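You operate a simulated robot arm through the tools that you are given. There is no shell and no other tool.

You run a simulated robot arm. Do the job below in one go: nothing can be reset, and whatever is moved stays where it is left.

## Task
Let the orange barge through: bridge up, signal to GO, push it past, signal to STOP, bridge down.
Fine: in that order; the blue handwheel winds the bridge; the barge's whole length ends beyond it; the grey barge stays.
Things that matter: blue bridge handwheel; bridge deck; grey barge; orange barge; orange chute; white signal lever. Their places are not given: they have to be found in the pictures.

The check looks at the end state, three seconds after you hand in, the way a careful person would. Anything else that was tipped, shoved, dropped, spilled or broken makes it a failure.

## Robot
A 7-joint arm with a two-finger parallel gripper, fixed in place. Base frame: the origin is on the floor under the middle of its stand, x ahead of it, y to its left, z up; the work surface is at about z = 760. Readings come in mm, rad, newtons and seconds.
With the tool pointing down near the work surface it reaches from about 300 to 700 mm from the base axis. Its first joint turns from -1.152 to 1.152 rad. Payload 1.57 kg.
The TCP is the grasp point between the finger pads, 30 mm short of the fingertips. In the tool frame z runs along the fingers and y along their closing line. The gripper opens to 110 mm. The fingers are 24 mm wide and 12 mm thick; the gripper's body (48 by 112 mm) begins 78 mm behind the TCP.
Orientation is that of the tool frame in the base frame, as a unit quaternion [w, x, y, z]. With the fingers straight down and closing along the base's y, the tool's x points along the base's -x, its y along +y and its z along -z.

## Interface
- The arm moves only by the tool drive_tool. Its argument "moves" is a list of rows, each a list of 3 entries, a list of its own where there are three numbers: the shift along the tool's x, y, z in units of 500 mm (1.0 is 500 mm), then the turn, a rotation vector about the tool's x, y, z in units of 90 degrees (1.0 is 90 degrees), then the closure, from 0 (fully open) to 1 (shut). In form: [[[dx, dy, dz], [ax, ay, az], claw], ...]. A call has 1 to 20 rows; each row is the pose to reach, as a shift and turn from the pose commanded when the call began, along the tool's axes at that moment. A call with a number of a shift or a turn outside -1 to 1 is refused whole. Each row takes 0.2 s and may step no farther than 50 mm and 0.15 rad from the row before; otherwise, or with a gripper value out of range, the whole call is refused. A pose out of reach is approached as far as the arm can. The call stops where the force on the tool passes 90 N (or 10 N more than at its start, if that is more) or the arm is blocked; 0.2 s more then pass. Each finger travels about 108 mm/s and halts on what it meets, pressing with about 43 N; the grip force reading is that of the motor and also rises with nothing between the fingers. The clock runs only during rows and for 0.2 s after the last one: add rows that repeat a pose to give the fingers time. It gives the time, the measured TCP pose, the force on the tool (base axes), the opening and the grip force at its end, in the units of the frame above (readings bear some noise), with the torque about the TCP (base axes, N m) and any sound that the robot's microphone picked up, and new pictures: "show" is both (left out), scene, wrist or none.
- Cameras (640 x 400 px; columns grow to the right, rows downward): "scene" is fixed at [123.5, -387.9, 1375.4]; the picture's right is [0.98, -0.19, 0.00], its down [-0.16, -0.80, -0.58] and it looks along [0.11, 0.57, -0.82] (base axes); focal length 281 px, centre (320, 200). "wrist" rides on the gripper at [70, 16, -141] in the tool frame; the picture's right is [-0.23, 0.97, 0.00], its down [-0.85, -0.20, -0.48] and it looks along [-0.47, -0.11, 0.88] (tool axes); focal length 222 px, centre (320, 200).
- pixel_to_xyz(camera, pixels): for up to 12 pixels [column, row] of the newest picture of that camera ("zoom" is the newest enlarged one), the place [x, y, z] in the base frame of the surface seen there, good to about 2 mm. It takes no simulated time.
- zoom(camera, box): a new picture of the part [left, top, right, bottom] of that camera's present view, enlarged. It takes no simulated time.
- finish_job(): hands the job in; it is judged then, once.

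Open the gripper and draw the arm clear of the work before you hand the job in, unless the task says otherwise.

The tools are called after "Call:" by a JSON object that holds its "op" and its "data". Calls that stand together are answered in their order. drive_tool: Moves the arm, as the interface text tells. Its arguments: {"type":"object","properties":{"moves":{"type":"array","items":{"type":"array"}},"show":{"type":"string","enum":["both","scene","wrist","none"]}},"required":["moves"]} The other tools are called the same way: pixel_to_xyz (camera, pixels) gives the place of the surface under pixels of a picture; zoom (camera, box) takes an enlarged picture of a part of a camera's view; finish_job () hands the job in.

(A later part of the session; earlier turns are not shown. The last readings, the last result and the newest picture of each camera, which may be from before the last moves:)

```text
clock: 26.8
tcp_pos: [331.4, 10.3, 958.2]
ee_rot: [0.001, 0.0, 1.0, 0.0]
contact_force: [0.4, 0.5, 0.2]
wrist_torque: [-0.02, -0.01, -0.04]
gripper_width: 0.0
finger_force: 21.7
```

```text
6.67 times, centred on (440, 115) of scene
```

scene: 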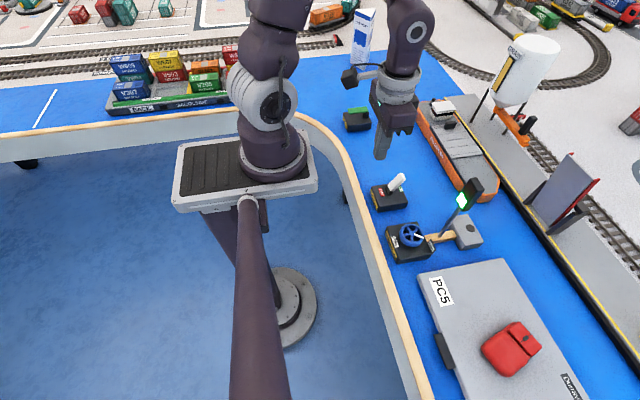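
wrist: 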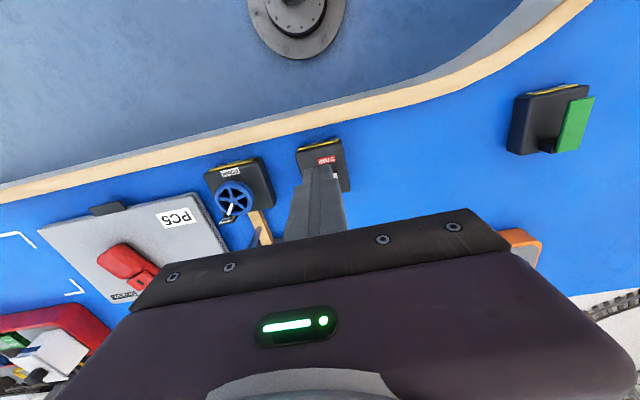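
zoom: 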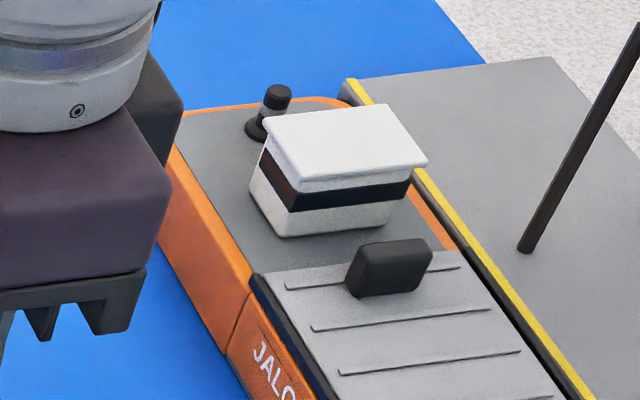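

I measure the stern, deckhouse roof corners, bollard and black block in this close zoom.

Call:
{"op": "pixel_to_xyz", "data": {"camera": "zoom", "pixels": [[268, 122], [385, 107], [425, 160], [302, 180], [277, 92], [258, 130], [300, 103], [350, 105], [340, 80], [390, 250], [390, 285], [250, 200]]}}

Call:
{"op": "pixel_to_xyz", "data": {"camera": "zoom", "pixels": [[200, 112], [187, 135], [172, 152], [330, 215], [400, 200], [290, 235], [260, 175], [355, 245], [425, 245], [360, 295], [430, 215], [250, 270]]}}

Call:
{"op": "zoom", "data": {"camera": "wrist", "box": [0, 200, 160, 400]}}

```text
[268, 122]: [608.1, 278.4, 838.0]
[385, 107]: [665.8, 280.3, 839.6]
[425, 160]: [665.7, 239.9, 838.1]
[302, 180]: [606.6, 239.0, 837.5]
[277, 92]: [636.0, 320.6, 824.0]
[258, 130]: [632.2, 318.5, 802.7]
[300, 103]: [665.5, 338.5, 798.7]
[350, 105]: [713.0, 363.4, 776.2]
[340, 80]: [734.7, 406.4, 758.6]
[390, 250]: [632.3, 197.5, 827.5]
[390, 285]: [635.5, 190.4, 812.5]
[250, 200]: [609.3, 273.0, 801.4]
```

```text
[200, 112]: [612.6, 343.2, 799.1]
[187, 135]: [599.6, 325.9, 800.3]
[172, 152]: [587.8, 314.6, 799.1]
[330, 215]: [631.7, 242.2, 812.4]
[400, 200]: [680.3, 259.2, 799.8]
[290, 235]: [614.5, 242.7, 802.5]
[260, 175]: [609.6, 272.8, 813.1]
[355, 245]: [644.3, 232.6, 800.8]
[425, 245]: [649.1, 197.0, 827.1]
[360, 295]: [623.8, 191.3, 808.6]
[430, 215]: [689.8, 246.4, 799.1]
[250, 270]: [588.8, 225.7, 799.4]
```

```text
2.00 times, centred on (80, 300) of wrist
```

zoom: 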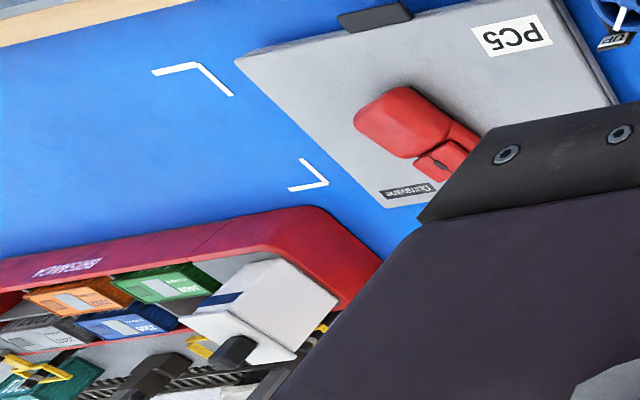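

The deckhouse roof is 60 × 41 mm at x 606…666, y 239…281, z 838; the stern is near y≈345. Now I measure the red barge's near end and the grey barge's right edge from the wrist zoom.

Call:
{"op": "pixel_to_xyz", "data": {"camera": "zoom", "pixels": [[300, 215], [325, 215], [350, 240], [375, 262], [345, 300], [330, 310], [385, 205], [415, 208], [240, 62], [325, 185], [305, 235], [380, 280]]}}

Call:
{"op": "zoom", "data": {"camera": "scene", "box": [500, 180, 640, 400]}}

```text
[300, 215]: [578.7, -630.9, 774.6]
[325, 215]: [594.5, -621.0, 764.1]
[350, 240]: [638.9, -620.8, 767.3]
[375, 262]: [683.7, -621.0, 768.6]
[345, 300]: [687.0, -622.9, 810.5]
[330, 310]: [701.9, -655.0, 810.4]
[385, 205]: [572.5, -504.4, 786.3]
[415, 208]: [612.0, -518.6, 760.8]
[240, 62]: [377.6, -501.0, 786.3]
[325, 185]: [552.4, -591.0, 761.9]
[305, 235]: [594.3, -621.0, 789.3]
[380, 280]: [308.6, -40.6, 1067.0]
```

```text
1.82 times, centred on (570, 290) of scene
```

zoom: 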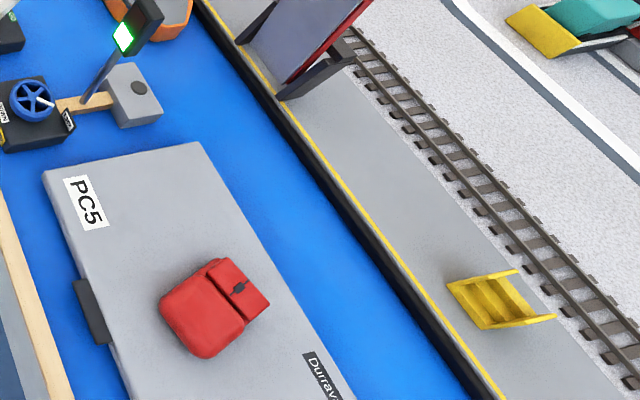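

The red barge's near end is at y≈-621 and the orange barge is ≈397 mm long, so the stern should end near y≈-200 (shift ≈ -545 mm) staying clear of the grey barge's edge at x≈575. I'll grip the deckhouse (636,260) along y with a 20° outward tilt to keep the wrist clear of the raised deck; first I move above it.

Call:
{"op": "drive_tool", "data": {"moves": [[[0, 0, -0.06], [0, 0, 0], 0.436], [[-0.061, 0.05, -0.09], [0, -0.022, 0], 0.436], [[-0.122, 0.1, -0.09], [0, -0.044, 0], 0.436], [[-0.182, 0.15, -0.09], [0, -0.066, 0], 0.436], [[-0.243, 0.2, -0.09], [0, -0.088, 0], 0.436], [[-0.304, 0.25, -0.09], [0, -0.11, 0], 0.436], [[-0.365, 0.3, -0.09], [0, -0.133, 0], 0.436], [[-0.426, 0.35, -0.09], [0, -0.155, 0], 0.436], [[-0.486, 0.4, -0.09], [0, -0.177, 0], 0.436], [[-0.547, 0.45, -0.09], [0, -0.2, 0], 0.436], [[-0.608, 0.498, -0.08], [0, -0.222, 0], 0.436], [[-0.608, 0.498, -0.03], [0, -0.222, 0], 0.436], [[-0.608, 0.498, -0.03], [0, -0.222, 0], 0.436]]}}

```text
clock: 29.6
tcp_pos: [639.2, 260.8, 972.3]
ee_rot: [0.174, 0.0, 0.985, -0.001]
contact_force: [-0.7, -0.3, -0.1]
wrist_torque: [-0.04, 0.01, 0.02]
gripper_width: 62.0
finger_force: 0.0
```

scene: 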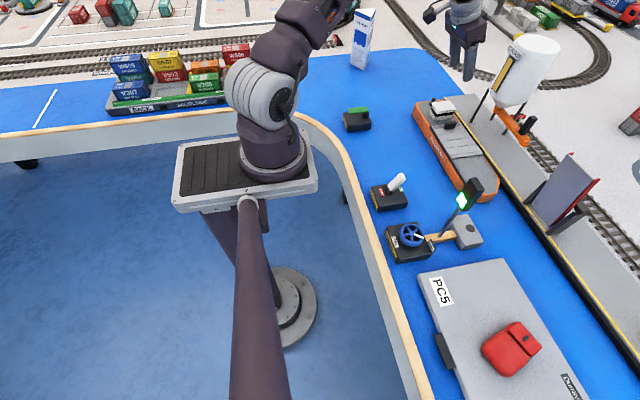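
wrist: 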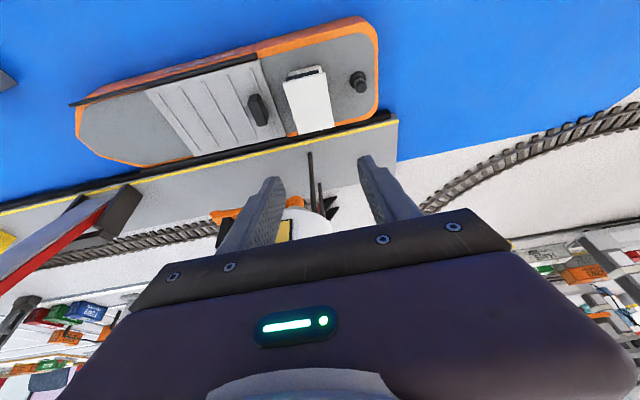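

I'm above the barge at (639,261,972). I measure deckhouse, stern, bollard, and the silo near the fingers from this wrist view.

Call:
{"op": "pixel_to_xyz", "data": {"camera": "wrist", "pixels": [[286, 82], [326, 76], [296, 133], [333, 126], [357, 80], [378, 75], [372, 40], [258, 110], [272, 120], [250, 100], [290, 215], [78, 130]]}}

Call:
{"op": "pixel_to_xyz", "data": {"camera": "scene", "pixels": [[535, 45], [513, 60], [510, 40], [555, 50], [520, 95], [525, 115], [571, 154], [598, 181], [540, 200]]}}

Call:
{"op": "zoom", "data": {"camera": "wrist", "box": [200, 0, 440, 200]}}

```text
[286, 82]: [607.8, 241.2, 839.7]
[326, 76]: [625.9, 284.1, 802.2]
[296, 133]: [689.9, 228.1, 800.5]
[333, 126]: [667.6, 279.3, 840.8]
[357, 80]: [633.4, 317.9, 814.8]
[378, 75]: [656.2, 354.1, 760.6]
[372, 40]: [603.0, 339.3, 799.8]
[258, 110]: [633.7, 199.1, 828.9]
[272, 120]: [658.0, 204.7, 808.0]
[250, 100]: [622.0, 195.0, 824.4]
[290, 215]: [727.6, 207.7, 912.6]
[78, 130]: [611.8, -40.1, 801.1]
```

```text
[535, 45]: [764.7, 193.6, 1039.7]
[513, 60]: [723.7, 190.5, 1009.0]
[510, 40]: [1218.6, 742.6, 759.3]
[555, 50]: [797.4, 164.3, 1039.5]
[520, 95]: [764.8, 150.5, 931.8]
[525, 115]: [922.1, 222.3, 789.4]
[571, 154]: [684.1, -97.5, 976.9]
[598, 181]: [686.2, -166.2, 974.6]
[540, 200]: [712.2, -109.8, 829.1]
```

```text
2.00 times, centred on (320, 100) of wrist
```

zoom: 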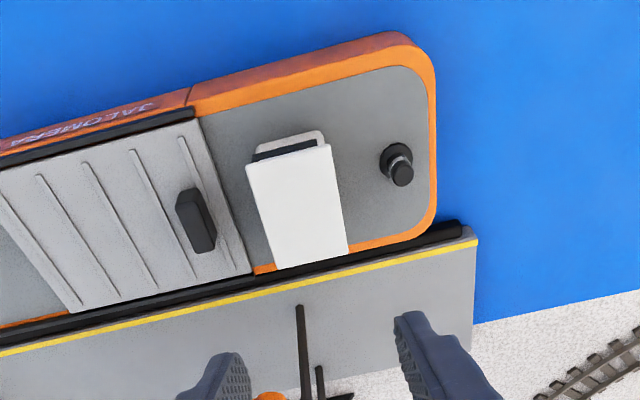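

I check the stern's exact edge and hull sides in this zoom.

Call:
{"op": "pixel_to_xyz", "data": {"camera": "zoom", "pixels": [[428, 140], [432, 140], [435, 150], [430, 100], [390, 35], [300, 60], [350, 250], [455, 228], [300, 275], [205, 215], [212, 225], [190, 195]]}}

```text
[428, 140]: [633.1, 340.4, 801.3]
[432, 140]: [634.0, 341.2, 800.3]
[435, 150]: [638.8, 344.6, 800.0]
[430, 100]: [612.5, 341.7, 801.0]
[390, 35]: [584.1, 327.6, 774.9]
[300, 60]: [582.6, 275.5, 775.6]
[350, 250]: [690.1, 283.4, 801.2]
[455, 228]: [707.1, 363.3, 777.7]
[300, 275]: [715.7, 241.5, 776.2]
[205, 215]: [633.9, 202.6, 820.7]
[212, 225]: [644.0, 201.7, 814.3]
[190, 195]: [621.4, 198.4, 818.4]
```

Stern is at y≈345, hull left side at x≈582.5, quay fender at x≈706. I descend straight down to TCP z≈843 with the fingers open 62 mm around the deckhouse.

Call:
{"op": "drive_tool", "data": {"moves": [[[0.0308, 0, 0.0846], [0, 0, 0], 0.436], [[0.0616, 0, 0.1691], [0, 0, 0], 0.436], [[0.0889, 0, 0.2443], [0, 0, 0], 0.436], [[0.0889, 0, 0.2443], [0, 0, 0], 0.436]]}}

Call:
{"op": "zoom", "data": {"camera": "scene", "box": [390, 50, 530, 170]}}

```text
clock: 30.6
tcp_pos: [637.6, 260.5, 843.3]
ee_rot: [0.173, -0.001, 0.985, -0.001]
contact_force: [0.4, 0.0, -0.2]
wrist_torque: [0.02, 0.01, -0.03]
gripper_width: 62.0
finger_force: 0.0
```

scene: 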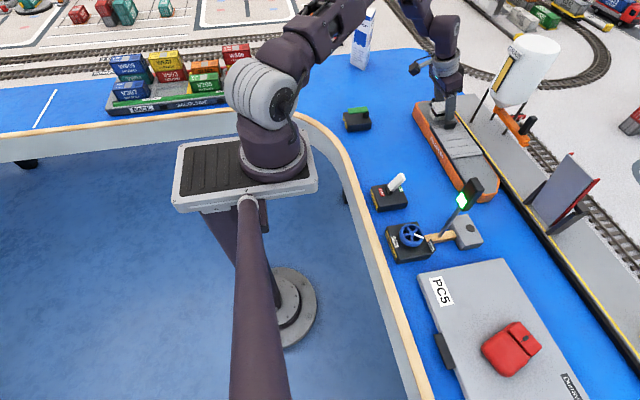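
wrist: 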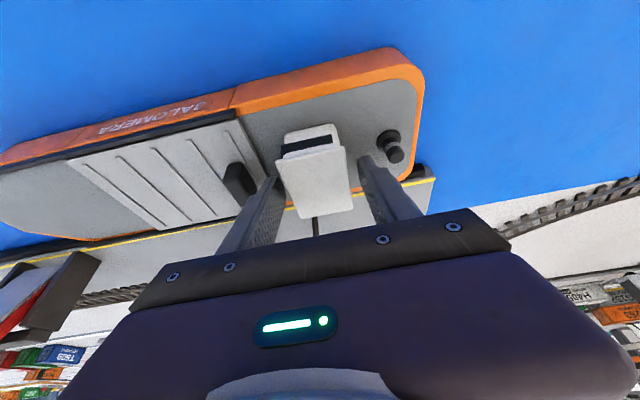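

```text
3.33 times, centred on (460, 110) of scene
```

zoom: 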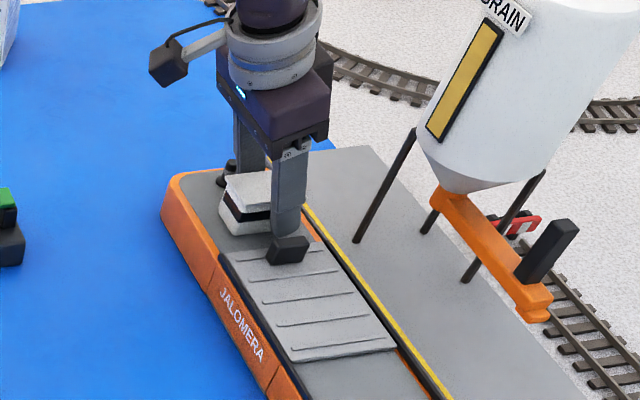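

Both fingers straddle the deckhouse. I go 4 mm lower and close on it.

Call:
{"op": "drive_tool", "data": {"moves": [[[0.0027, 0, 0.0075], [0, 0, 0], 0.436], [[0.0027, 0, 0.0075], [0, 0, 0], 0.8], [[0.0027, 0, 0.0075], [0, 0, 0], 1], [[0.0027, 0, 0.0075], [0, 0, 0], 1]]}}

Call:
{"op": "zoom", "data": {"camera": "scene", "box": [390, 50, 530, 170]}}

```text
clock: 31.6
tcp_pos: [639.3, 260.4, 840.0]
ee_rot: [0.174, 0.001, 0.985, 0.0]
contact_force: [-1.1, -2.2, 1.1]
wrist_torque: [-0.01, -0.23, -0.52]
gripper_width: 44.8
finger_force: 42.9
```

scene: 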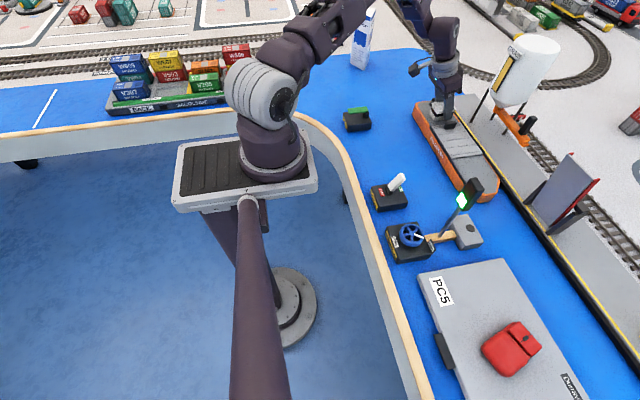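
wrist: 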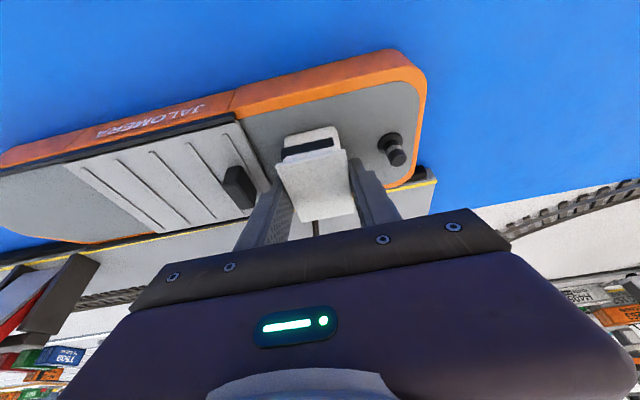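

```text
3.33 times, centred on (460, 110) of scene
```

zoom: 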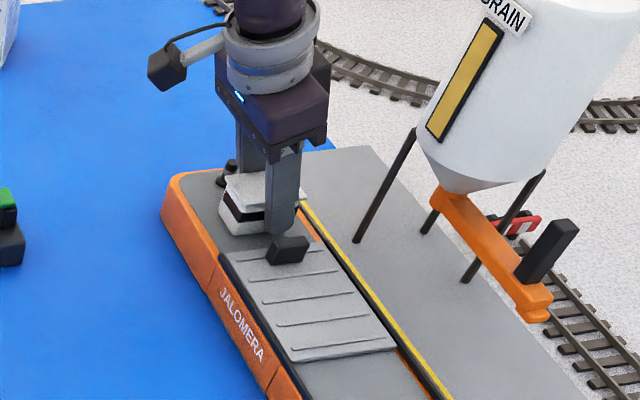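

The deckhouse is held at 44.8 mm with 43 N. I drag a first 30 mm in -y slowly and check forces.

Call:
{"op": "drive_tool", "data": {"moves": [[[0, -0.015, 0], [0, 0, 0], 1], [[0, -0.03, 0], [0, 0, 0], 1], [[0, -0.045, 0], [0, 0, 0], 1], [[0, -0.06, 0], [0, 0, 0], 1], [[0, -0.06, 0], [0, 0, 0], 1]]}}

Call:
{"op": "zoom", "data": {"camera": "scene", "box": [390, 50, 530, 220]}}

```text
clock: 32.8
tcp_pos: [637.3, 229.2, 839.5]
ee_rot: [0.173, 0.0, 0.985, 0.0]
contact_force: [-1.6, 4.0, -0.3]
wrist_torque: [0.12, -0.1, -0.08]
gripper_width: 44.7
finger_force: 42.8
```

scene: 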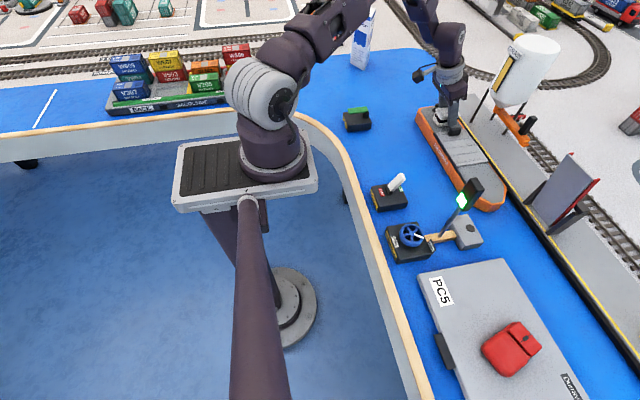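
wrist: 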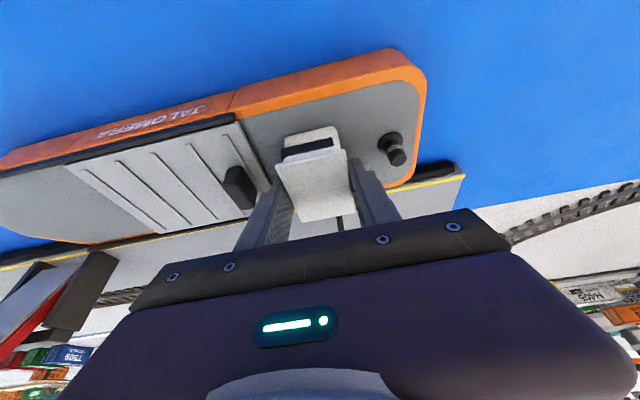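

```text
2.35 times, centred on (460, 135) of scene
```

zoom: 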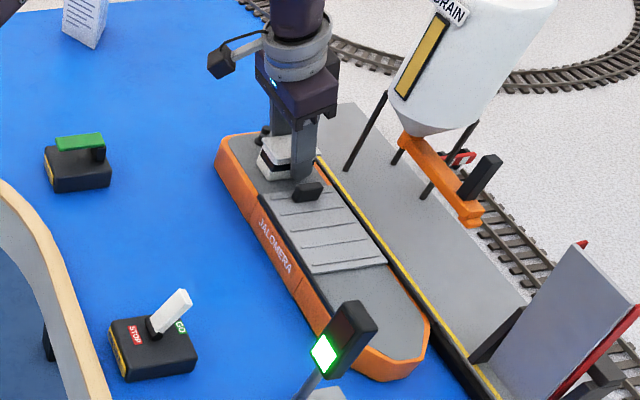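

The barge follows with only ~4 N drag. I check its alignment: left hull edge near stern and near bow, bow tip, and abutment/grey barge edges.

Call:
{"op": "pixel_to_xyz", "data": {"camera": "zoom", "pixels": [[222, 175], [250, 230], [290, 290], [320, 330], [385, 372], [420, 350], [428, 330], [385, 300], [440, 340], [460, 368], [345, 395], [300, 300]]}}

Call:
{"op": "pixel_to_xyz", "data": {"camera": "scene", "pixels": [[483, 243], [478, 225], [482, 233], [505, 260], [510, 270], [540, 315], [570, 365], [530, 225], [560, 270], [590, 320]]}}

```text
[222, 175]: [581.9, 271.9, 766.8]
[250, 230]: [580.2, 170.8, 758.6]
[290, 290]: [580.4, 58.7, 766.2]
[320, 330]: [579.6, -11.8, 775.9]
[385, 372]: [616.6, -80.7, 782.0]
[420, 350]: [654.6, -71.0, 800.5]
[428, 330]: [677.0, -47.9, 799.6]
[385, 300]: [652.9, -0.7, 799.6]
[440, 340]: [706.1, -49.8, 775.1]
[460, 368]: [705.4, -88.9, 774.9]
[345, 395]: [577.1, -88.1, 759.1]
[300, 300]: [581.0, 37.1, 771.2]
```

```text
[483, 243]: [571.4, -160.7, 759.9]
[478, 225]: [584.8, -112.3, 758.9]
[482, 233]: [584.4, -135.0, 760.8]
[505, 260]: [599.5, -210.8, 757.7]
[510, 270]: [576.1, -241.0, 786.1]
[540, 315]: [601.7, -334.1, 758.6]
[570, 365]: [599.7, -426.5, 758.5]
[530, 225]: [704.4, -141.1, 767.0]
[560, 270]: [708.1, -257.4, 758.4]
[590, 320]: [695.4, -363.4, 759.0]
```

The hull runs at x≈580-582 while the grey barge's edge is near x≈576. I zoom on the grey barge's right edge and quay to determine the free channel precisely.

Call:
{"op": "zoom", "data": {"camera": "scene", "box": [450, 200, 630, 400]}}

Call:
{"op": "pixel_to_xyz", "data": {"camera": "zoom", "pixels": [[155, 115], [160, 125], [200, 190], [250, 265], [300, 345], [285, 330], [310, 240], [250, 140], [400, 380], [50, 55], [90, 60], [100, 80]]}}

```text
2.00 times, centred on (540, 300) of scene
```

zoom: 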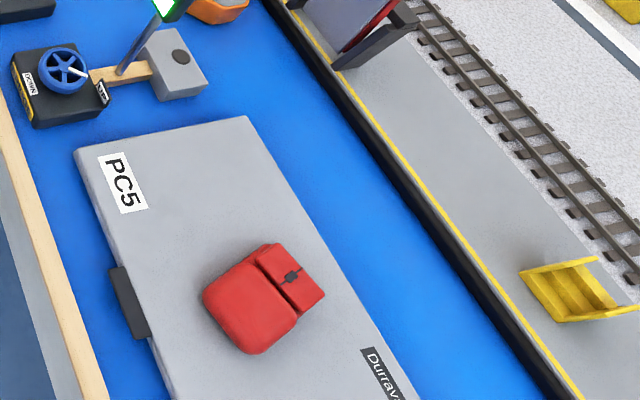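

```text
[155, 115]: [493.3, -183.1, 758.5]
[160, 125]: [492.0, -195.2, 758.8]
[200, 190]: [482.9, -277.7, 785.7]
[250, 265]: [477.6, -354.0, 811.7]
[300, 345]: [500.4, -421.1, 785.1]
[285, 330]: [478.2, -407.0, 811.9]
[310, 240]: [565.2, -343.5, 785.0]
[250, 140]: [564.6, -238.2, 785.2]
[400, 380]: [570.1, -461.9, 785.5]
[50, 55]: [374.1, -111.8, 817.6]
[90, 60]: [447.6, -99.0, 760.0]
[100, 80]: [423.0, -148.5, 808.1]
```

Now I query right along the grey barge's visible right edge and the quay's fender line in this zoom.

Call:
{"op": "pixel_to_xyz", "data": {"camera": "zoom", "pixels": [[258, 135], [262, 142], [320, 240], [326, 250], [370, 320], [376, 330], [405, 375], [350, 130], [430, 240], [500, 325], [200, 70], [205, 85]]}}

```text
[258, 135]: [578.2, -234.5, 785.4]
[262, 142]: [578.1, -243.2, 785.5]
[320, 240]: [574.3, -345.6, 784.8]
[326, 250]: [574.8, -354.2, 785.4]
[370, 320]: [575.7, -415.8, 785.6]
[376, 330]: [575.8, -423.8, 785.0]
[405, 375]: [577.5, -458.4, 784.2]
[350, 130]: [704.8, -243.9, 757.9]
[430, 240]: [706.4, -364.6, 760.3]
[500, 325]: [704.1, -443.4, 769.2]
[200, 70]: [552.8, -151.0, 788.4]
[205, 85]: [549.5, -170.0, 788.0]
```

The grey barge's edge is at x≈578 and the quay at x≈704, so the barge (hull ≈581…692) must ride about 5 mm further +x. I drag 130 mm in -y with a +5 mm x shift, stopping before the bow reaches the grey barge.

Call:
{"op": "drive_tool", "data": {"moves": [[[-0.001, -0.015, 0.0004], [0, 0, 0], 1], [[-0.002, -0.04, 0.0008], [0, 0, 0], 1], [[-0.004, -0.065, 0.0014], [0, 0, 0], 1], [[-0.006, -0.09, 0.0021], [0, 0, 0], 1], [[-0.008, -0.115, 0.0028], [0, 0, 0], 1], [[-0.0094, -0.14, 0.0034], [0, 0, 0], 1], [[-0.0094, -0.165, 0.0034], [0, 0, 0], 1], [[-0.0094, -0.19, 0.0034], [0, 0, 0], 1], [[-0.0094, -0.215, 0.0034], [0, 0, 0], 1], [[-0.0094, -0.24, 0.0034], [0, 0, 0], 1], [[-0.0094, -0.255, 0.0034], [0, 0, 0], 1], [[-0.0094, -0.26, 0.0034], [0, 0, 0], 1], [[-0.0094, -0.26, 0.0034], [0, 0, 0], 1]]}}

Call:
{"op": "zoom", "data": {"camera": "scene", "box": [430, 90, 610, 270]}}

```text
clock: 35.6
tcp_pos: [643.4, 100.6, 838.6]
ee_rot: [0.174, 0.0, 0.985, 0.001]
contact_force: [0.3, 3.5, -0.1]
wrist_torque: [-0.09, -0.45, 0.34]
gripper_width: 44.8
finger_force: 42.9
```

scene: 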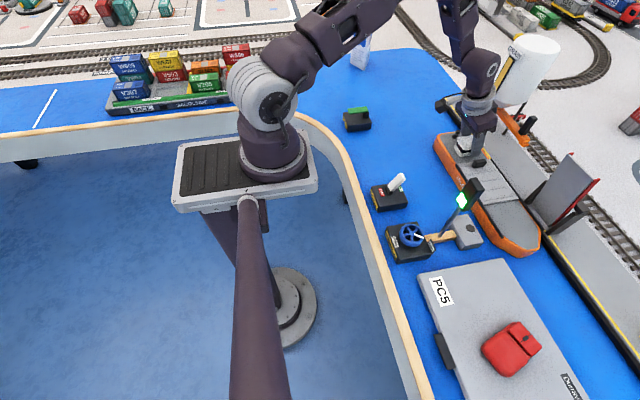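
wrist: 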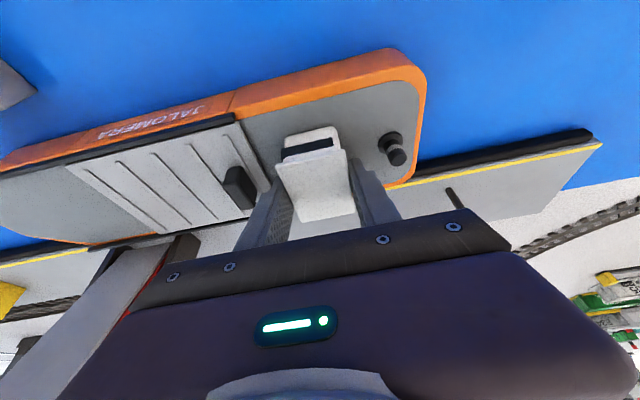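

```text
2.22 times, centred on (520, 180) of scene
```

zoom: 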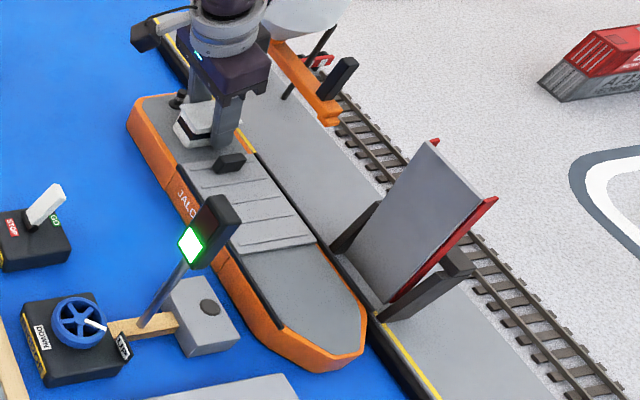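

The bow is now under the raised deck line. I verify hull alignment and gaps again.

Call:
{"op": "pixel_to_xyz", "data": {"camera": "zoom", "pixels": [[135, 130], [160, 185], [222, 280], [240, 310], [265, 338], [320, 368], [345, 362], [360, 335], [365, 320], [280, 375], [375, 345], [390, 375]]}}

```text
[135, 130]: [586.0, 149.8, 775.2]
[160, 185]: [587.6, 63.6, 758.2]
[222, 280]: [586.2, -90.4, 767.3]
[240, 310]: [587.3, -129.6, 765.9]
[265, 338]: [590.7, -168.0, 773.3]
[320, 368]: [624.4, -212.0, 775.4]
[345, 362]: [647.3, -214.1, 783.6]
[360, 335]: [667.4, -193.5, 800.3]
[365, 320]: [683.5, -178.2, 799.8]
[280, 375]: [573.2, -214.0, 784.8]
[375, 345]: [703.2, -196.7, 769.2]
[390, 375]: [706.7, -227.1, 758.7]
```

Hull left side is straight at x≈586-587, a gap of about 8 mm to the grey barge. I continue another 130 mm in -y.

Call:
{"op": "drive_tool", "data": {"moves": [[[0, -0.01, 0], [0, 0, 0], 1], [[0, -0.035, 0], [0, 0, 0], 1], [[0, -0.06, 0], [0, 0, 0], 1], [[0, -0.085, 0], [0, 0, 0], 1], [[0, -0.11, 0], [0, 0, 0], 1], [[0, -0.135, 0], [0, 0, 0], 1], [[0, -0.16, 0], [0, 0, 0], 1], [[0, -0.185, 0], [0, 0, 0], 1], [[0, -0.21, 0], [0, 0, 0], 1], [[0, -0.235, 0], [0, 0, 0], 1], [[0, -0.25, 0], [0, 0, 0], 1], [[0, -0.26, 0], [0, 0, 0], 1], [[0, -0.26, 0], [0, 0, 0], 1]]}}

Call:
{"op": "zoom", "data": {"camera": "scene", "box": [430, 110, 630, 330]}}

```text
clock: 38.4
tcp_pos: [643.0, -29.1, 839.3]
ee_rot: [0.175, 0.0, 0.985, 0.0]
contact_force: [-1.3, 8.6, 17.9]
wrist_torque: [0.27, 0.03, -0.1]
gripper_width: 44.7
finger_force: 42.9
```

scene: 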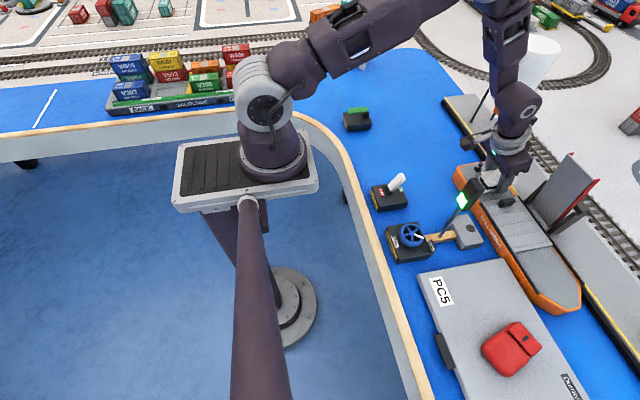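
wrist: 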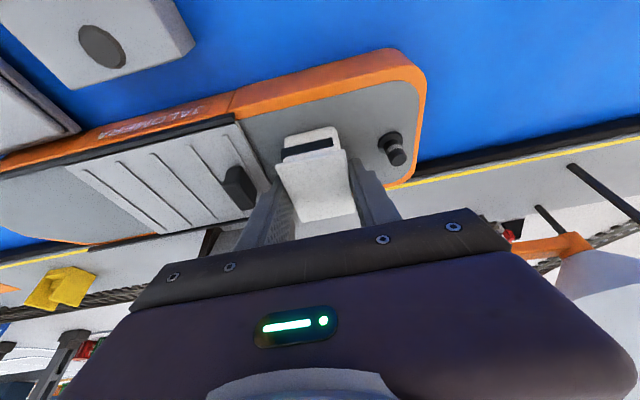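

```text
1.82 times, centred on (530, 220) of scene
```

zoom: 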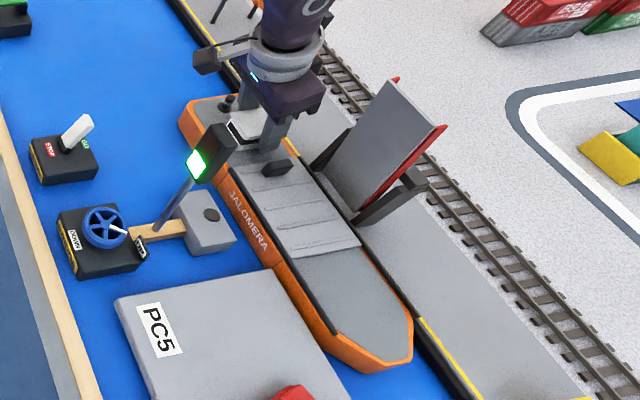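

The barge is passing well; z force of +18 N suggests a light down-press, which I'll relieve by 1 mm. The wrist camera box (zoom 207,60) will pass near the signal head, so I measure it and the clearance.

Call:
{"op": "pixel_to_xyz", "data": {"camera": "zoom", "pixels": [[200, 62], [215, 58], [198, 72], [212, 72], [240, 45], [203, 140], [228, 150], [215, 125], [390, 85], [440, 130], [275, 340], [335, 365]]}}

Call:
{"op": "pixel_to_xyz", "data": {"camera": "zoom", "pixels": [[185, 125], [220, 215], [260, 275], [300, 330], [365, 370], [408, 355], [412, 330], [270, 275], [310, 335], [325, 365], [420, 345], [190, 150]]}}

```text
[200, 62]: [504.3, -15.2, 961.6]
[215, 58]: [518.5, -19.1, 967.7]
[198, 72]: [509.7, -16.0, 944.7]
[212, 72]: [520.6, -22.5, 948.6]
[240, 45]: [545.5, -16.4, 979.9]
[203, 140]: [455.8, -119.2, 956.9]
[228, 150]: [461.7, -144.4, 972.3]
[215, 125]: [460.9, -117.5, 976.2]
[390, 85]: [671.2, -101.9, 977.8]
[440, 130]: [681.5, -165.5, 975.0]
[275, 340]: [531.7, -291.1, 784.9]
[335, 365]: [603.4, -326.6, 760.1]
```

```text
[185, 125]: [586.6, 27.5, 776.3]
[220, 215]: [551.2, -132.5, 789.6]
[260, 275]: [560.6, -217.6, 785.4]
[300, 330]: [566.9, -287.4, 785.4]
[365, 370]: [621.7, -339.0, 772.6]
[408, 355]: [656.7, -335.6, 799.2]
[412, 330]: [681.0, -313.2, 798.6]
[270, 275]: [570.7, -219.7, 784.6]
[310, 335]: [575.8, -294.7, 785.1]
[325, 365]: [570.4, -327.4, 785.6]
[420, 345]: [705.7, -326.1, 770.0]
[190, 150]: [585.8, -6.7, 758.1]
```

Camera box minimum x≈504 versus the signal head's ≤475, and deck tip x≥671 versus wrist ≤650: both clear. I continue another 130 mm in -y with a 1 mm lift.

Call:
{"op": "drive_tool", "data": {"moves": [[[-0.0007, -0.01, -0.0019], [0, 0, 0], 1], [[-0.0007, -0.035, -0.0019], [0, 0, 0], 1], [[-0.0007, -0.06, -0.0019], [0, 0, 0], 1], [[-0.0007, -0.085, -0.0019], [0, 0, 0], 1], [[-0.0007, -0.11, -0.0019], [0, 0, 0], 1], [[-0.0007, -0.135, -0.0019], [0, 0, 0], 1], [[-0.0007, -0.16, -0.0019], [0, 0, 0], 1], [[-0.0007, -0.185, -0.0019], [0, 0, 0], 1], [[-0.0007, -0.21, -0.0019], [0, 0, 0], 1], [[-0.0007, -0.235, -0.0019], [0, 0, 0], 1], [[-0.0007, -0.25, -0.0019], [0, 0, 0], 1], [[-0.0007, -0.26, -0.0019], [0, 0, 0], 1], [[-0.0007, -0.26, -0.0019], [0, 0, 0], 1]]}}

Call:
{"op": "zoom", "data": {"camera": "scene", "box": [430, 150, 640, 400]}}

```text
clock: 41.2
tcp_pos: [640.8, -160.1, 841.1]
ee_rot: [0.174, 0.001, 0.985, 0.001]
contact_force: [-1.2, 0.0, -0.1]
wrist_torque: [0.35, -0.16, -0.08]
gripper_width: 44.7
finger_force: 42.8
```

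scene: 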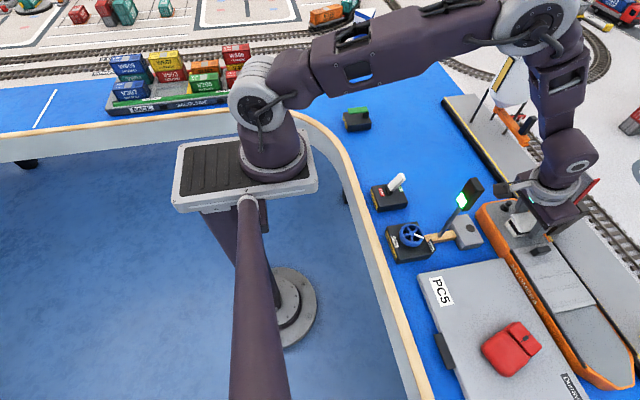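
wrist: 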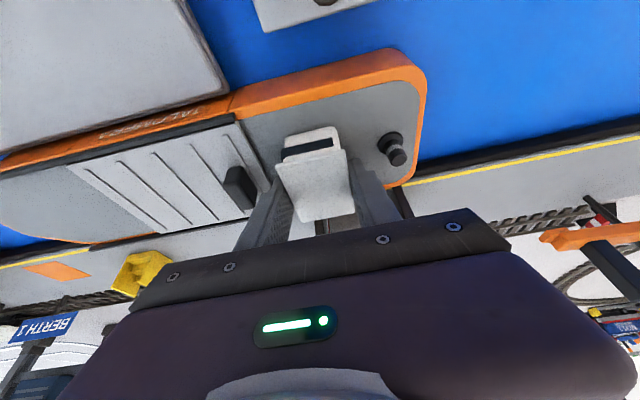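

```text
1.60 times, centred on (535, 275) of scene
```

zoom: 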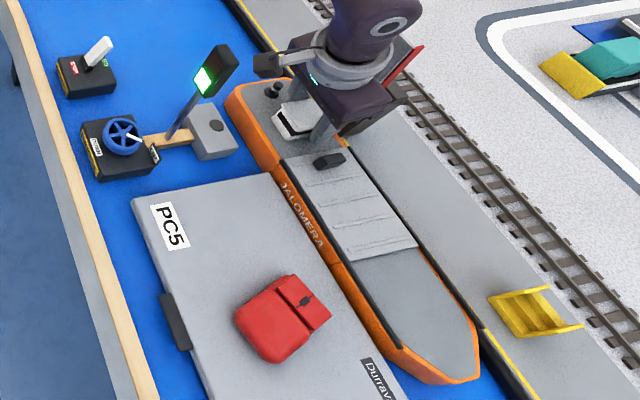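

Force is near zero and the barge slides cleanly. I verify its x alignment beside the grey barge before the last stretch.

Call:
{"op": "pixel_to_xyz", "data": {"camera": "zoom", "pixels": [[230, 115], [245, 140], [272, 182], [300, 230], [330, 275], [370, 330], [400, 365], [440, 380], [475, 360], [480, 330], [230, 90], [260, 82]]}}

Call:
{"op": "pixel_to_xyz", "data": {"camera": "wrist", "pixels": [[228, 98], [224, 96], [150, 125], [90, 140], [415, 80], [427, 100], [240, 110], [190, 120]]}}

```text
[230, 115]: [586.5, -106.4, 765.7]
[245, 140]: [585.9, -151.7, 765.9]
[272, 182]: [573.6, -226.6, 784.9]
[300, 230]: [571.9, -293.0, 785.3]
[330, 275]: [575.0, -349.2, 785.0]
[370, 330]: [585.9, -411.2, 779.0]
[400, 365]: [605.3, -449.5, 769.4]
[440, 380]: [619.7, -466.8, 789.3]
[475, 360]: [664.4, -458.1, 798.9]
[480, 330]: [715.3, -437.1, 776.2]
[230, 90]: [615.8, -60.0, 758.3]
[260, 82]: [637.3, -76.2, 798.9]
```

```text
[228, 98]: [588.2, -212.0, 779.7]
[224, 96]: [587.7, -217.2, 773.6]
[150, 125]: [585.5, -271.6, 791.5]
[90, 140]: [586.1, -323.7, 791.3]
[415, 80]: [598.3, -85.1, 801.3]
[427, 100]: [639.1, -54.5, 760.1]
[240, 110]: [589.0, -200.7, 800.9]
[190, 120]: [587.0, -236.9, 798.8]
```

Hull left side is at x≈586, clear of the grey barge, bow at about y=-472. I make the last 125 mm to bring the stern to about y=-200 (bow ≈ -597, red barge at -621).

Call:
{"op": "drive_tool", "data": {"moves": [[[0, -0.01, 0], [0, 0, 0], 1], [[0, -0.035, 0], [0, 0, 0], 1], [[0, -0.06, 0], [0, 0, 0], 1], [[0, -0.085, 0], [0, 0, 0], 1], [[0, -0.11, 0], [0, 0, 0], 1], [[0, -0.135, 0], [0, 0, 0], 1], [[0, -0.16, 0], [0, 0, 0], 1], [[0, -0.185, 0], [0, 0, 0], 1], [[0, -0.21, 0], [0, 0, 0], 1], [[0, -0.23, 0], [0, 0, 0], 1], [[0, -0.245, 0], [0, 0, 0], 1], [[0, -0.25, 0], [0, 0, 0], 1], [[0, -0.25, 0], [0, 0, 0], 1]]}}

Call:
{"op": "zoom", "data": {"camera": "scene", "box": [430, 150, 640, 400]}}

```text
clock: 44.0
tcp_pos: [641.8, -284.3, 840.8]
ee_rot: [0.174, 0.001, 0.985, 0.0]
contact_force: [0.1, 2.5, 0.6]
wrist_torque: [-0.19, -0.44, 0.13]
gripper_width: 44.6
finger_force: 42.8
```

scene: 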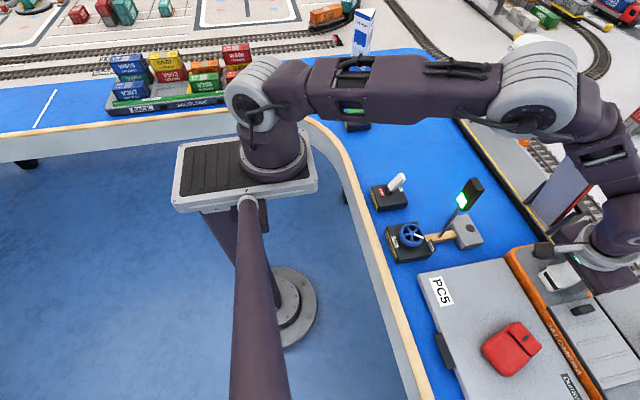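
wrist: 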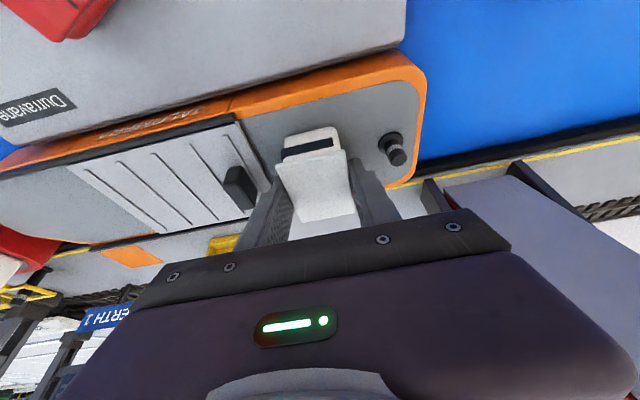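

```text
1.60 times, centred on (535, 275) of scene
```

zoom: 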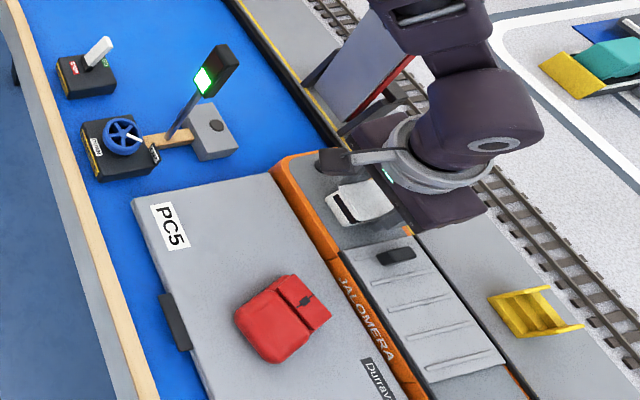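

The barge is beyond the bridge. I verify the stern's y, hull gap to the grey barge and the bow gap to the red barge.

Call:
{"op": "pixel_to_xyz", "data": {"camera": "wrist", "pixels": [[420, 100], [424, 120], [418, 150], [398, 55], [300, 85], [200, 113], [100, 140], [10, 170], [30, 240], [55, 240], [20, 228], [5, 250]]}}

Call:
{"op": "zoom", "data": {"camera": "wrist", "box": [0, 130, 160, 300]}}

Call:
{"op": "pixel_to_xyz", "data": {"camera": "scene", "pixels": [[512, 248], [530, 244], [507, 255], [515, 265], [524, 280], [545, 310], [590, 398], [545, 220], [549, 235], [580, 200]]}}

```text
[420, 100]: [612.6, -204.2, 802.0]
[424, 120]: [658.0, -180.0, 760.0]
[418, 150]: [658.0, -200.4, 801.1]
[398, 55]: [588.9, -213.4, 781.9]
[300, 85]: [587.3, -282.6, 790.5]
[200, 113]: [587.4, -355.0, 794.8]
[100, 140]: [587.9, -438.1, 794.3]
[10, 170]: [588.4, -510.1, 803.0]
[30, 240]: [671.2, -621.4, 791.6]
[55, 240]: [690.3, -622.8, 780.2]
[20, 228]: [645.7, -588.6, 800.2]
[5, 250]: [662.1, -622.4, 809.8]
```

```text
2.35 times, centred on (80, 215) of wrist
```

zoom: 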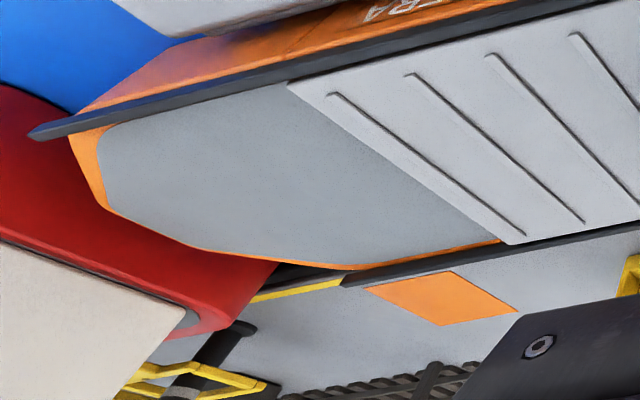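

```text
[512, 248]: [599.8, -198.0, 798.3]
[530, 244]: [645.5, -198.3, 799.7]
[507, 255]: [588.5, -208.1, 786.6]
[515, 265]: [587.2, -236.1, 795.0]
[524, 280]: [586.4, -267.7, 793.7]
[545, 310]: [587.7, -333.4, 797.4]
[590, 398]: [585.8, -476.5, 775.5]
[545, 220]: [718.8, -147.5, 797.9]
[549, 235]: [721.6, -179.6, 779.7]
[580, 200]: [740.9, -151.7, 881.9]
```

The stern is at y≈-198, the bow is ~25 mm short of the red barge, and the hull is 8+ mm from the grey barge. I open the fingers to 62 mm and lift straight up.

Call:
{"op": "drive_tool", "data": {"moves": [[[0, 0, 0], [0, 0, 0], 0.436], [[0, 0, 0], [0, 0, 0], 0.436], [[-0.0137, 0, -0.0376], [0, 0, 0], 0.436], [[-0.041, 0, -0.1128], [0, 0, 0], 0.436], [[-0.0684, 0, -0.188], [0, 0, 0], 0.436], [[-0.1026, 0, -0.282], [0, 0, 0], 0.436], [[-0.1026, 0, -0.282], [0, 0, 0], 0.436]]}}

```text
clock: 45.6
tcp_pos: [641.5, -285.0, 991.1]
ee_rot: [0.174, 0.0, 0.985, 0.0]
contact_force: [0.3, -0.6, 0.3]
wrist_torque: [0.01, 0.02, 0.0]
gripper_width: 62.0
finger_force: 0.0
```

scene: 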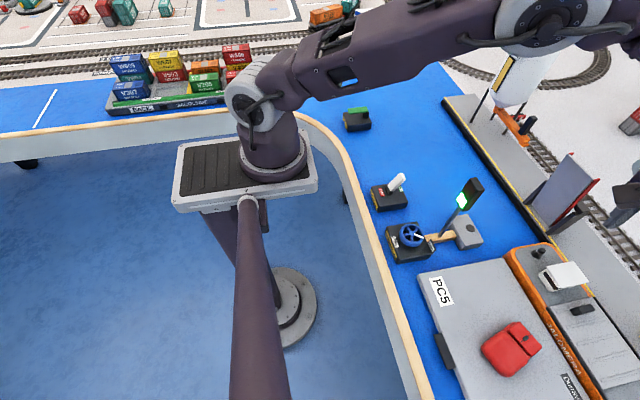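
wrist: 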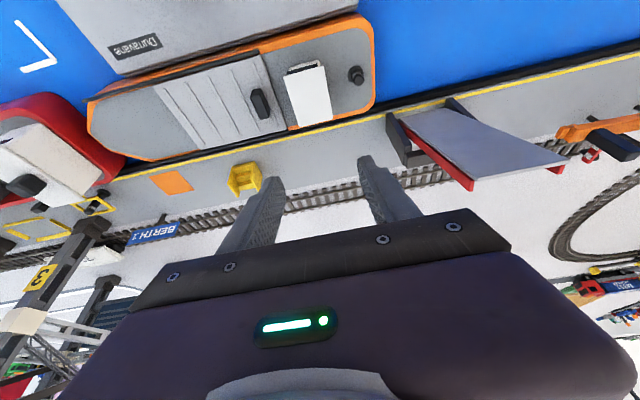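

The barge sits fully beyond the raised bridge with clear gaps to both neighbours. Now I lift to z≈1060, un-tilt, close the fingers and go over to the far (+x) side of the signal lever.

Call:
{"op": "drive_tool", "data": {"moves": [[[-0.0236, 0, -0.065], [0, 0, 0], 0.6], [[-0.0472, 0, -0.1297], [0, 0, 0], 1], [[-0.0023, 0.0743, -0.146], [0, 0.028, 0], 1], [[0.0426, 0.1485, -0.1624], [0, 0.056, 0], 1], [[0.0875, 0.2228, -0.1787], [0, 0.083, 0], 1], [[0.1324, 0.297, -0.1951], [0, 0.111, 0], 1], [[0.1772, 0.3713, -0.2114], [0, 0.139, 0], 1], [[0.2221, 0.4455, -0.2277], [0, 0.167, 0], 1], [[0.267, 0.5198, -0.2441], [0, 0.194, 0], 1], [[0.3119, 0.594, -0.2604], [0, 0.222, 0], 1], [[0.3119, 0.594, -0.2604], [0, 0.222, 0], 1]]}}

Call:
{"op": "zoom", "data": {"camera": "scene", "box": [360, 160, 430, 220]}}

```text
clock: 48.0
tcp_pos: [450.2, 13.5, 1060.0]
ee_rot: [0.0, 0.001, 1.0, -0.001]
contact_force: [0.9, -0.3, 0.3]
wrist_torque: [0.01, -0.02, -0.03]
gripper_width: 0.1
finger_force: 21.1
```

scene: 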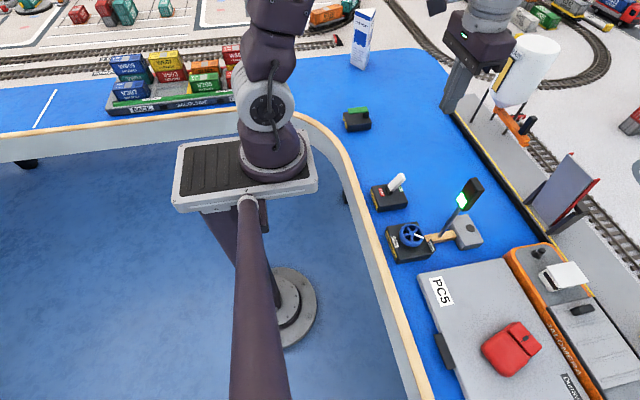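
wrist: 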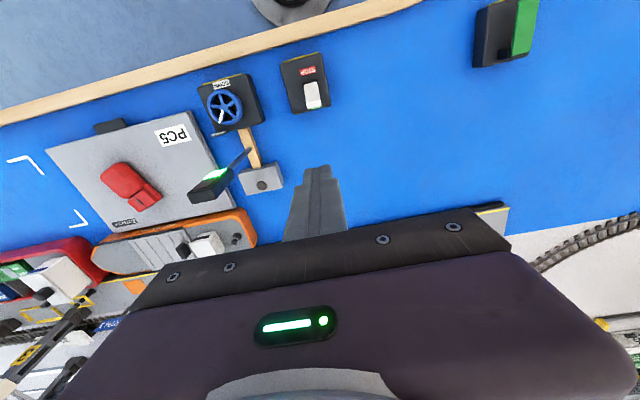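

```text
6.67 times, centred on (395, 190) of scene
```

zoom: 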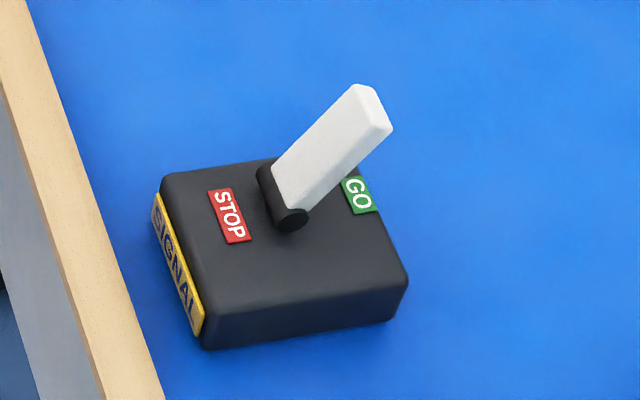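

I measure the lever's current tip and faces for the push back toward STOP.

Call:
{"op": "pixel_to_xyz", "data": {"camera": "zoom", "pixels": [[358, 90], [388, 128], [378, 100], [320, 140], [290, 190], [370, 140], [292, 218], [360, 195]]}}

Call:
{"op": "pixel_to_xyz", "data": {"camera": "wrist", "pixels": [[305, 86], [319, 84], [307, 107], [321, 105], [312, 95]]}}

```text
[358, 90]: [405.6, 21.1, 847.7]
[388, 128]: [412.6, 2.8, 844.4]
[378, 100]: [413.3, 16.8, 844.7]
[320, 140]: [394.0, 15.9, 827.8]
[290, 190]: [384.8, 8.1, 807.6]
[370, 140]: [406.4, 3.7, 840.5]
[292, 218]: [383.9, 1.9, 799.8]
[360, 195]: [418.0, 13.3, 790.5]
```

```text
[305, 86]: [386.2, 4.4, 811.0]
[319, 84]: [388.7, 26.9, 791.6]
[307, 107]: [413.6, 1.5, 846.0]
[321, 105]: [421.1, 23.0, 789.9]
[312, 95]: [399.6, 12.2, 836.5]
```

The lever tip is now at x≈413, y≈2…21. I descend at (450,12) to tips z≈828 and push in -x to TCP x≈396, mirroring the earlier stroke.

Call:
{"op": "drive_tool", "data": {"moves": [[[0, 0, 0.09], [0, 0, 0], 1], [[0, 0, 0.18], [0, 0, 0], 1], [[0, 0, 0.27], [0, 0, 0], 1], [[0, 0, 0.35], [0, 0, 0], 1], [[0, 0, 0.404], [0, 0, 0], 1], [[0, 0, 0.404], [0, 0, 0], 1], [[0.03, 0, 0.404], [0, 0, 0], 1], [[0.05, 0, 0.404], [0, 0, 0], 1], [[0.065, 0, 0.404], [0, 0, 0], 1], [[0.08, 0, 0.404], [0, 0, 0], 1], [[0.095, 0, 0.404], [0, 0, 0], 1], [[0.108, 0, 0.404], [0, 0, 0], 1], [[0.108, 0, 0.404], [0, 0, 0], 1]]}}

Call:
{"op": "zoom", "data": {"camera": "scene", "box": [350, 140, 500, 260]}}

```text
clock: 50.8
tcp_pos: [397.5, 12.6, 857.8]
ee_rot: [0.0, 0.0, 1.0, 0.0]
contact_force: [0.1, -0.1, -0.5]
wrist_torque: [-0.02, -0.03, 0.03]
gripper_width: 0.0
finger_force: 20.7
```

scene: 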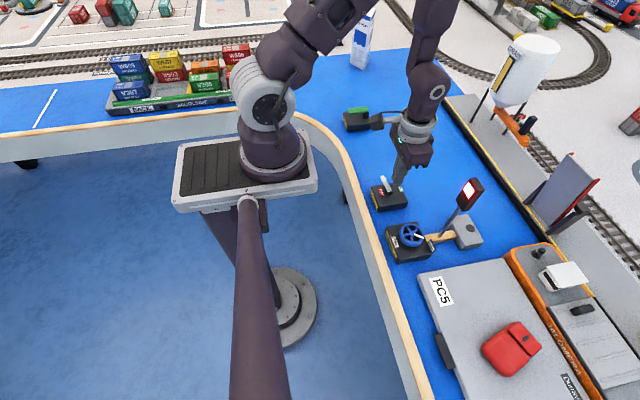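
wrist: 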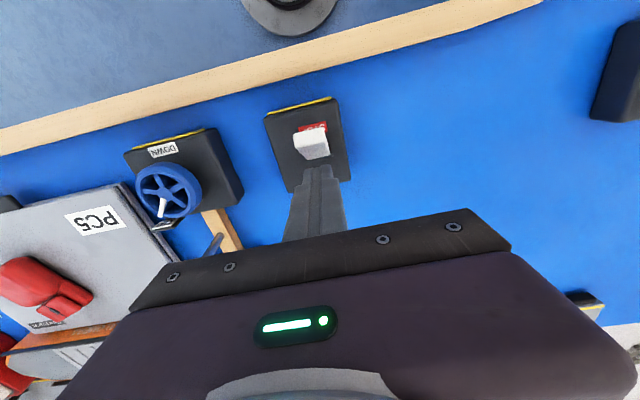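

```text
3.33 times, centred on (425, 200) of scene
```

zoom: 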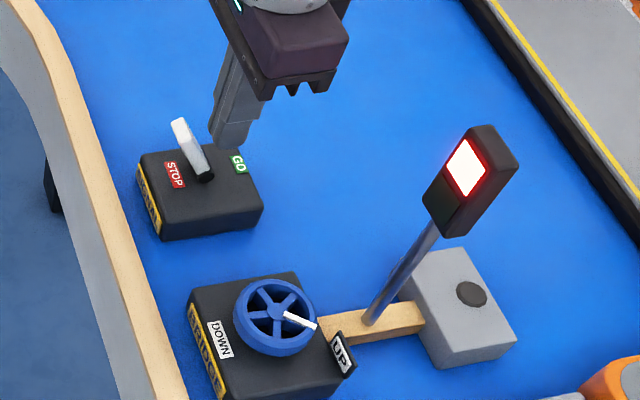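

The signal is red again with the lever on STOP. I back away, lift, go above the wheel and pre-rotate to yaw ≈ 85° for the winding-down stroke.

Call:
{"op": "drive_tool", "data": {"moves": [[[-0.04, 0, 0], [0, 0, 0], 1], [[-0.05, 0, -0.06], [0, 0, 0], 1], [[-0.05, 0, -0.144], [0, 0, 0], 1], [[0.0, -0.07, -0.144], [0, 0, 0.09], 0.28], [[0.0224, -0.15, -0.144], [0, 0, 0.18], 0.28], [[0.0224, -0.23, -0.144], [0, 0, 0.27], 0.28], [[0.0224, -0.2852, -0.144], [0, 0, 0.36], 0.28], [[0.0224, -0.2852, -0.144], [0, 0, 0.45], 0.28], [[0.0224, -0.2852, -0.144], [0, 0, 0.54], 0.28], [[0.0224, -0.2852, -0.144], [0, 0, 0.63], 0.28], [[0.0224, -0.2852, -0.144], [0, 0, 0.72], 0.28], [[0.0224, -0.2852, -0.144], [0, 0, 0.81], 0.28], [[0.0224, -0.2852, -0.144], [0, 0, 0.9], 0.28], [[0.0224, -0.2852, -0.144], [0, 0, 0.94], 0.28], [[0.0224, -0.2852, -0.144], [0, 0, 0.94], 0.28]]}}

```text
clock: 54.0
tcp_pos: [385.2, -130.2, 928.2]
ee_rot: [0.0, 0.674, 0.739, 0.0]
contact_force: [-0.6, 1.1, -0.8]
wrist_torque: [-0.02, 0.0, 0.0]
gripper_width: 79.1
finger_force: 0.0
```

scene: 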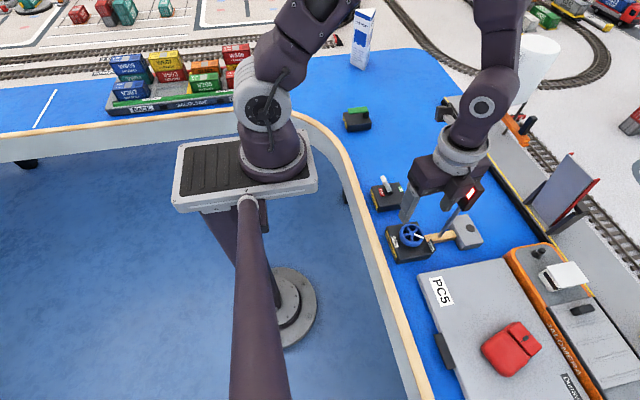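
wrist: 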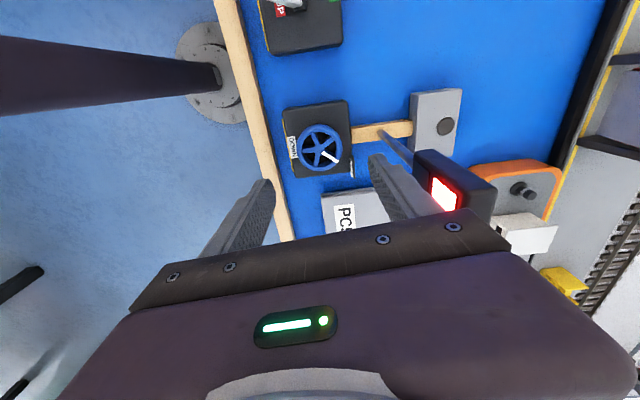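

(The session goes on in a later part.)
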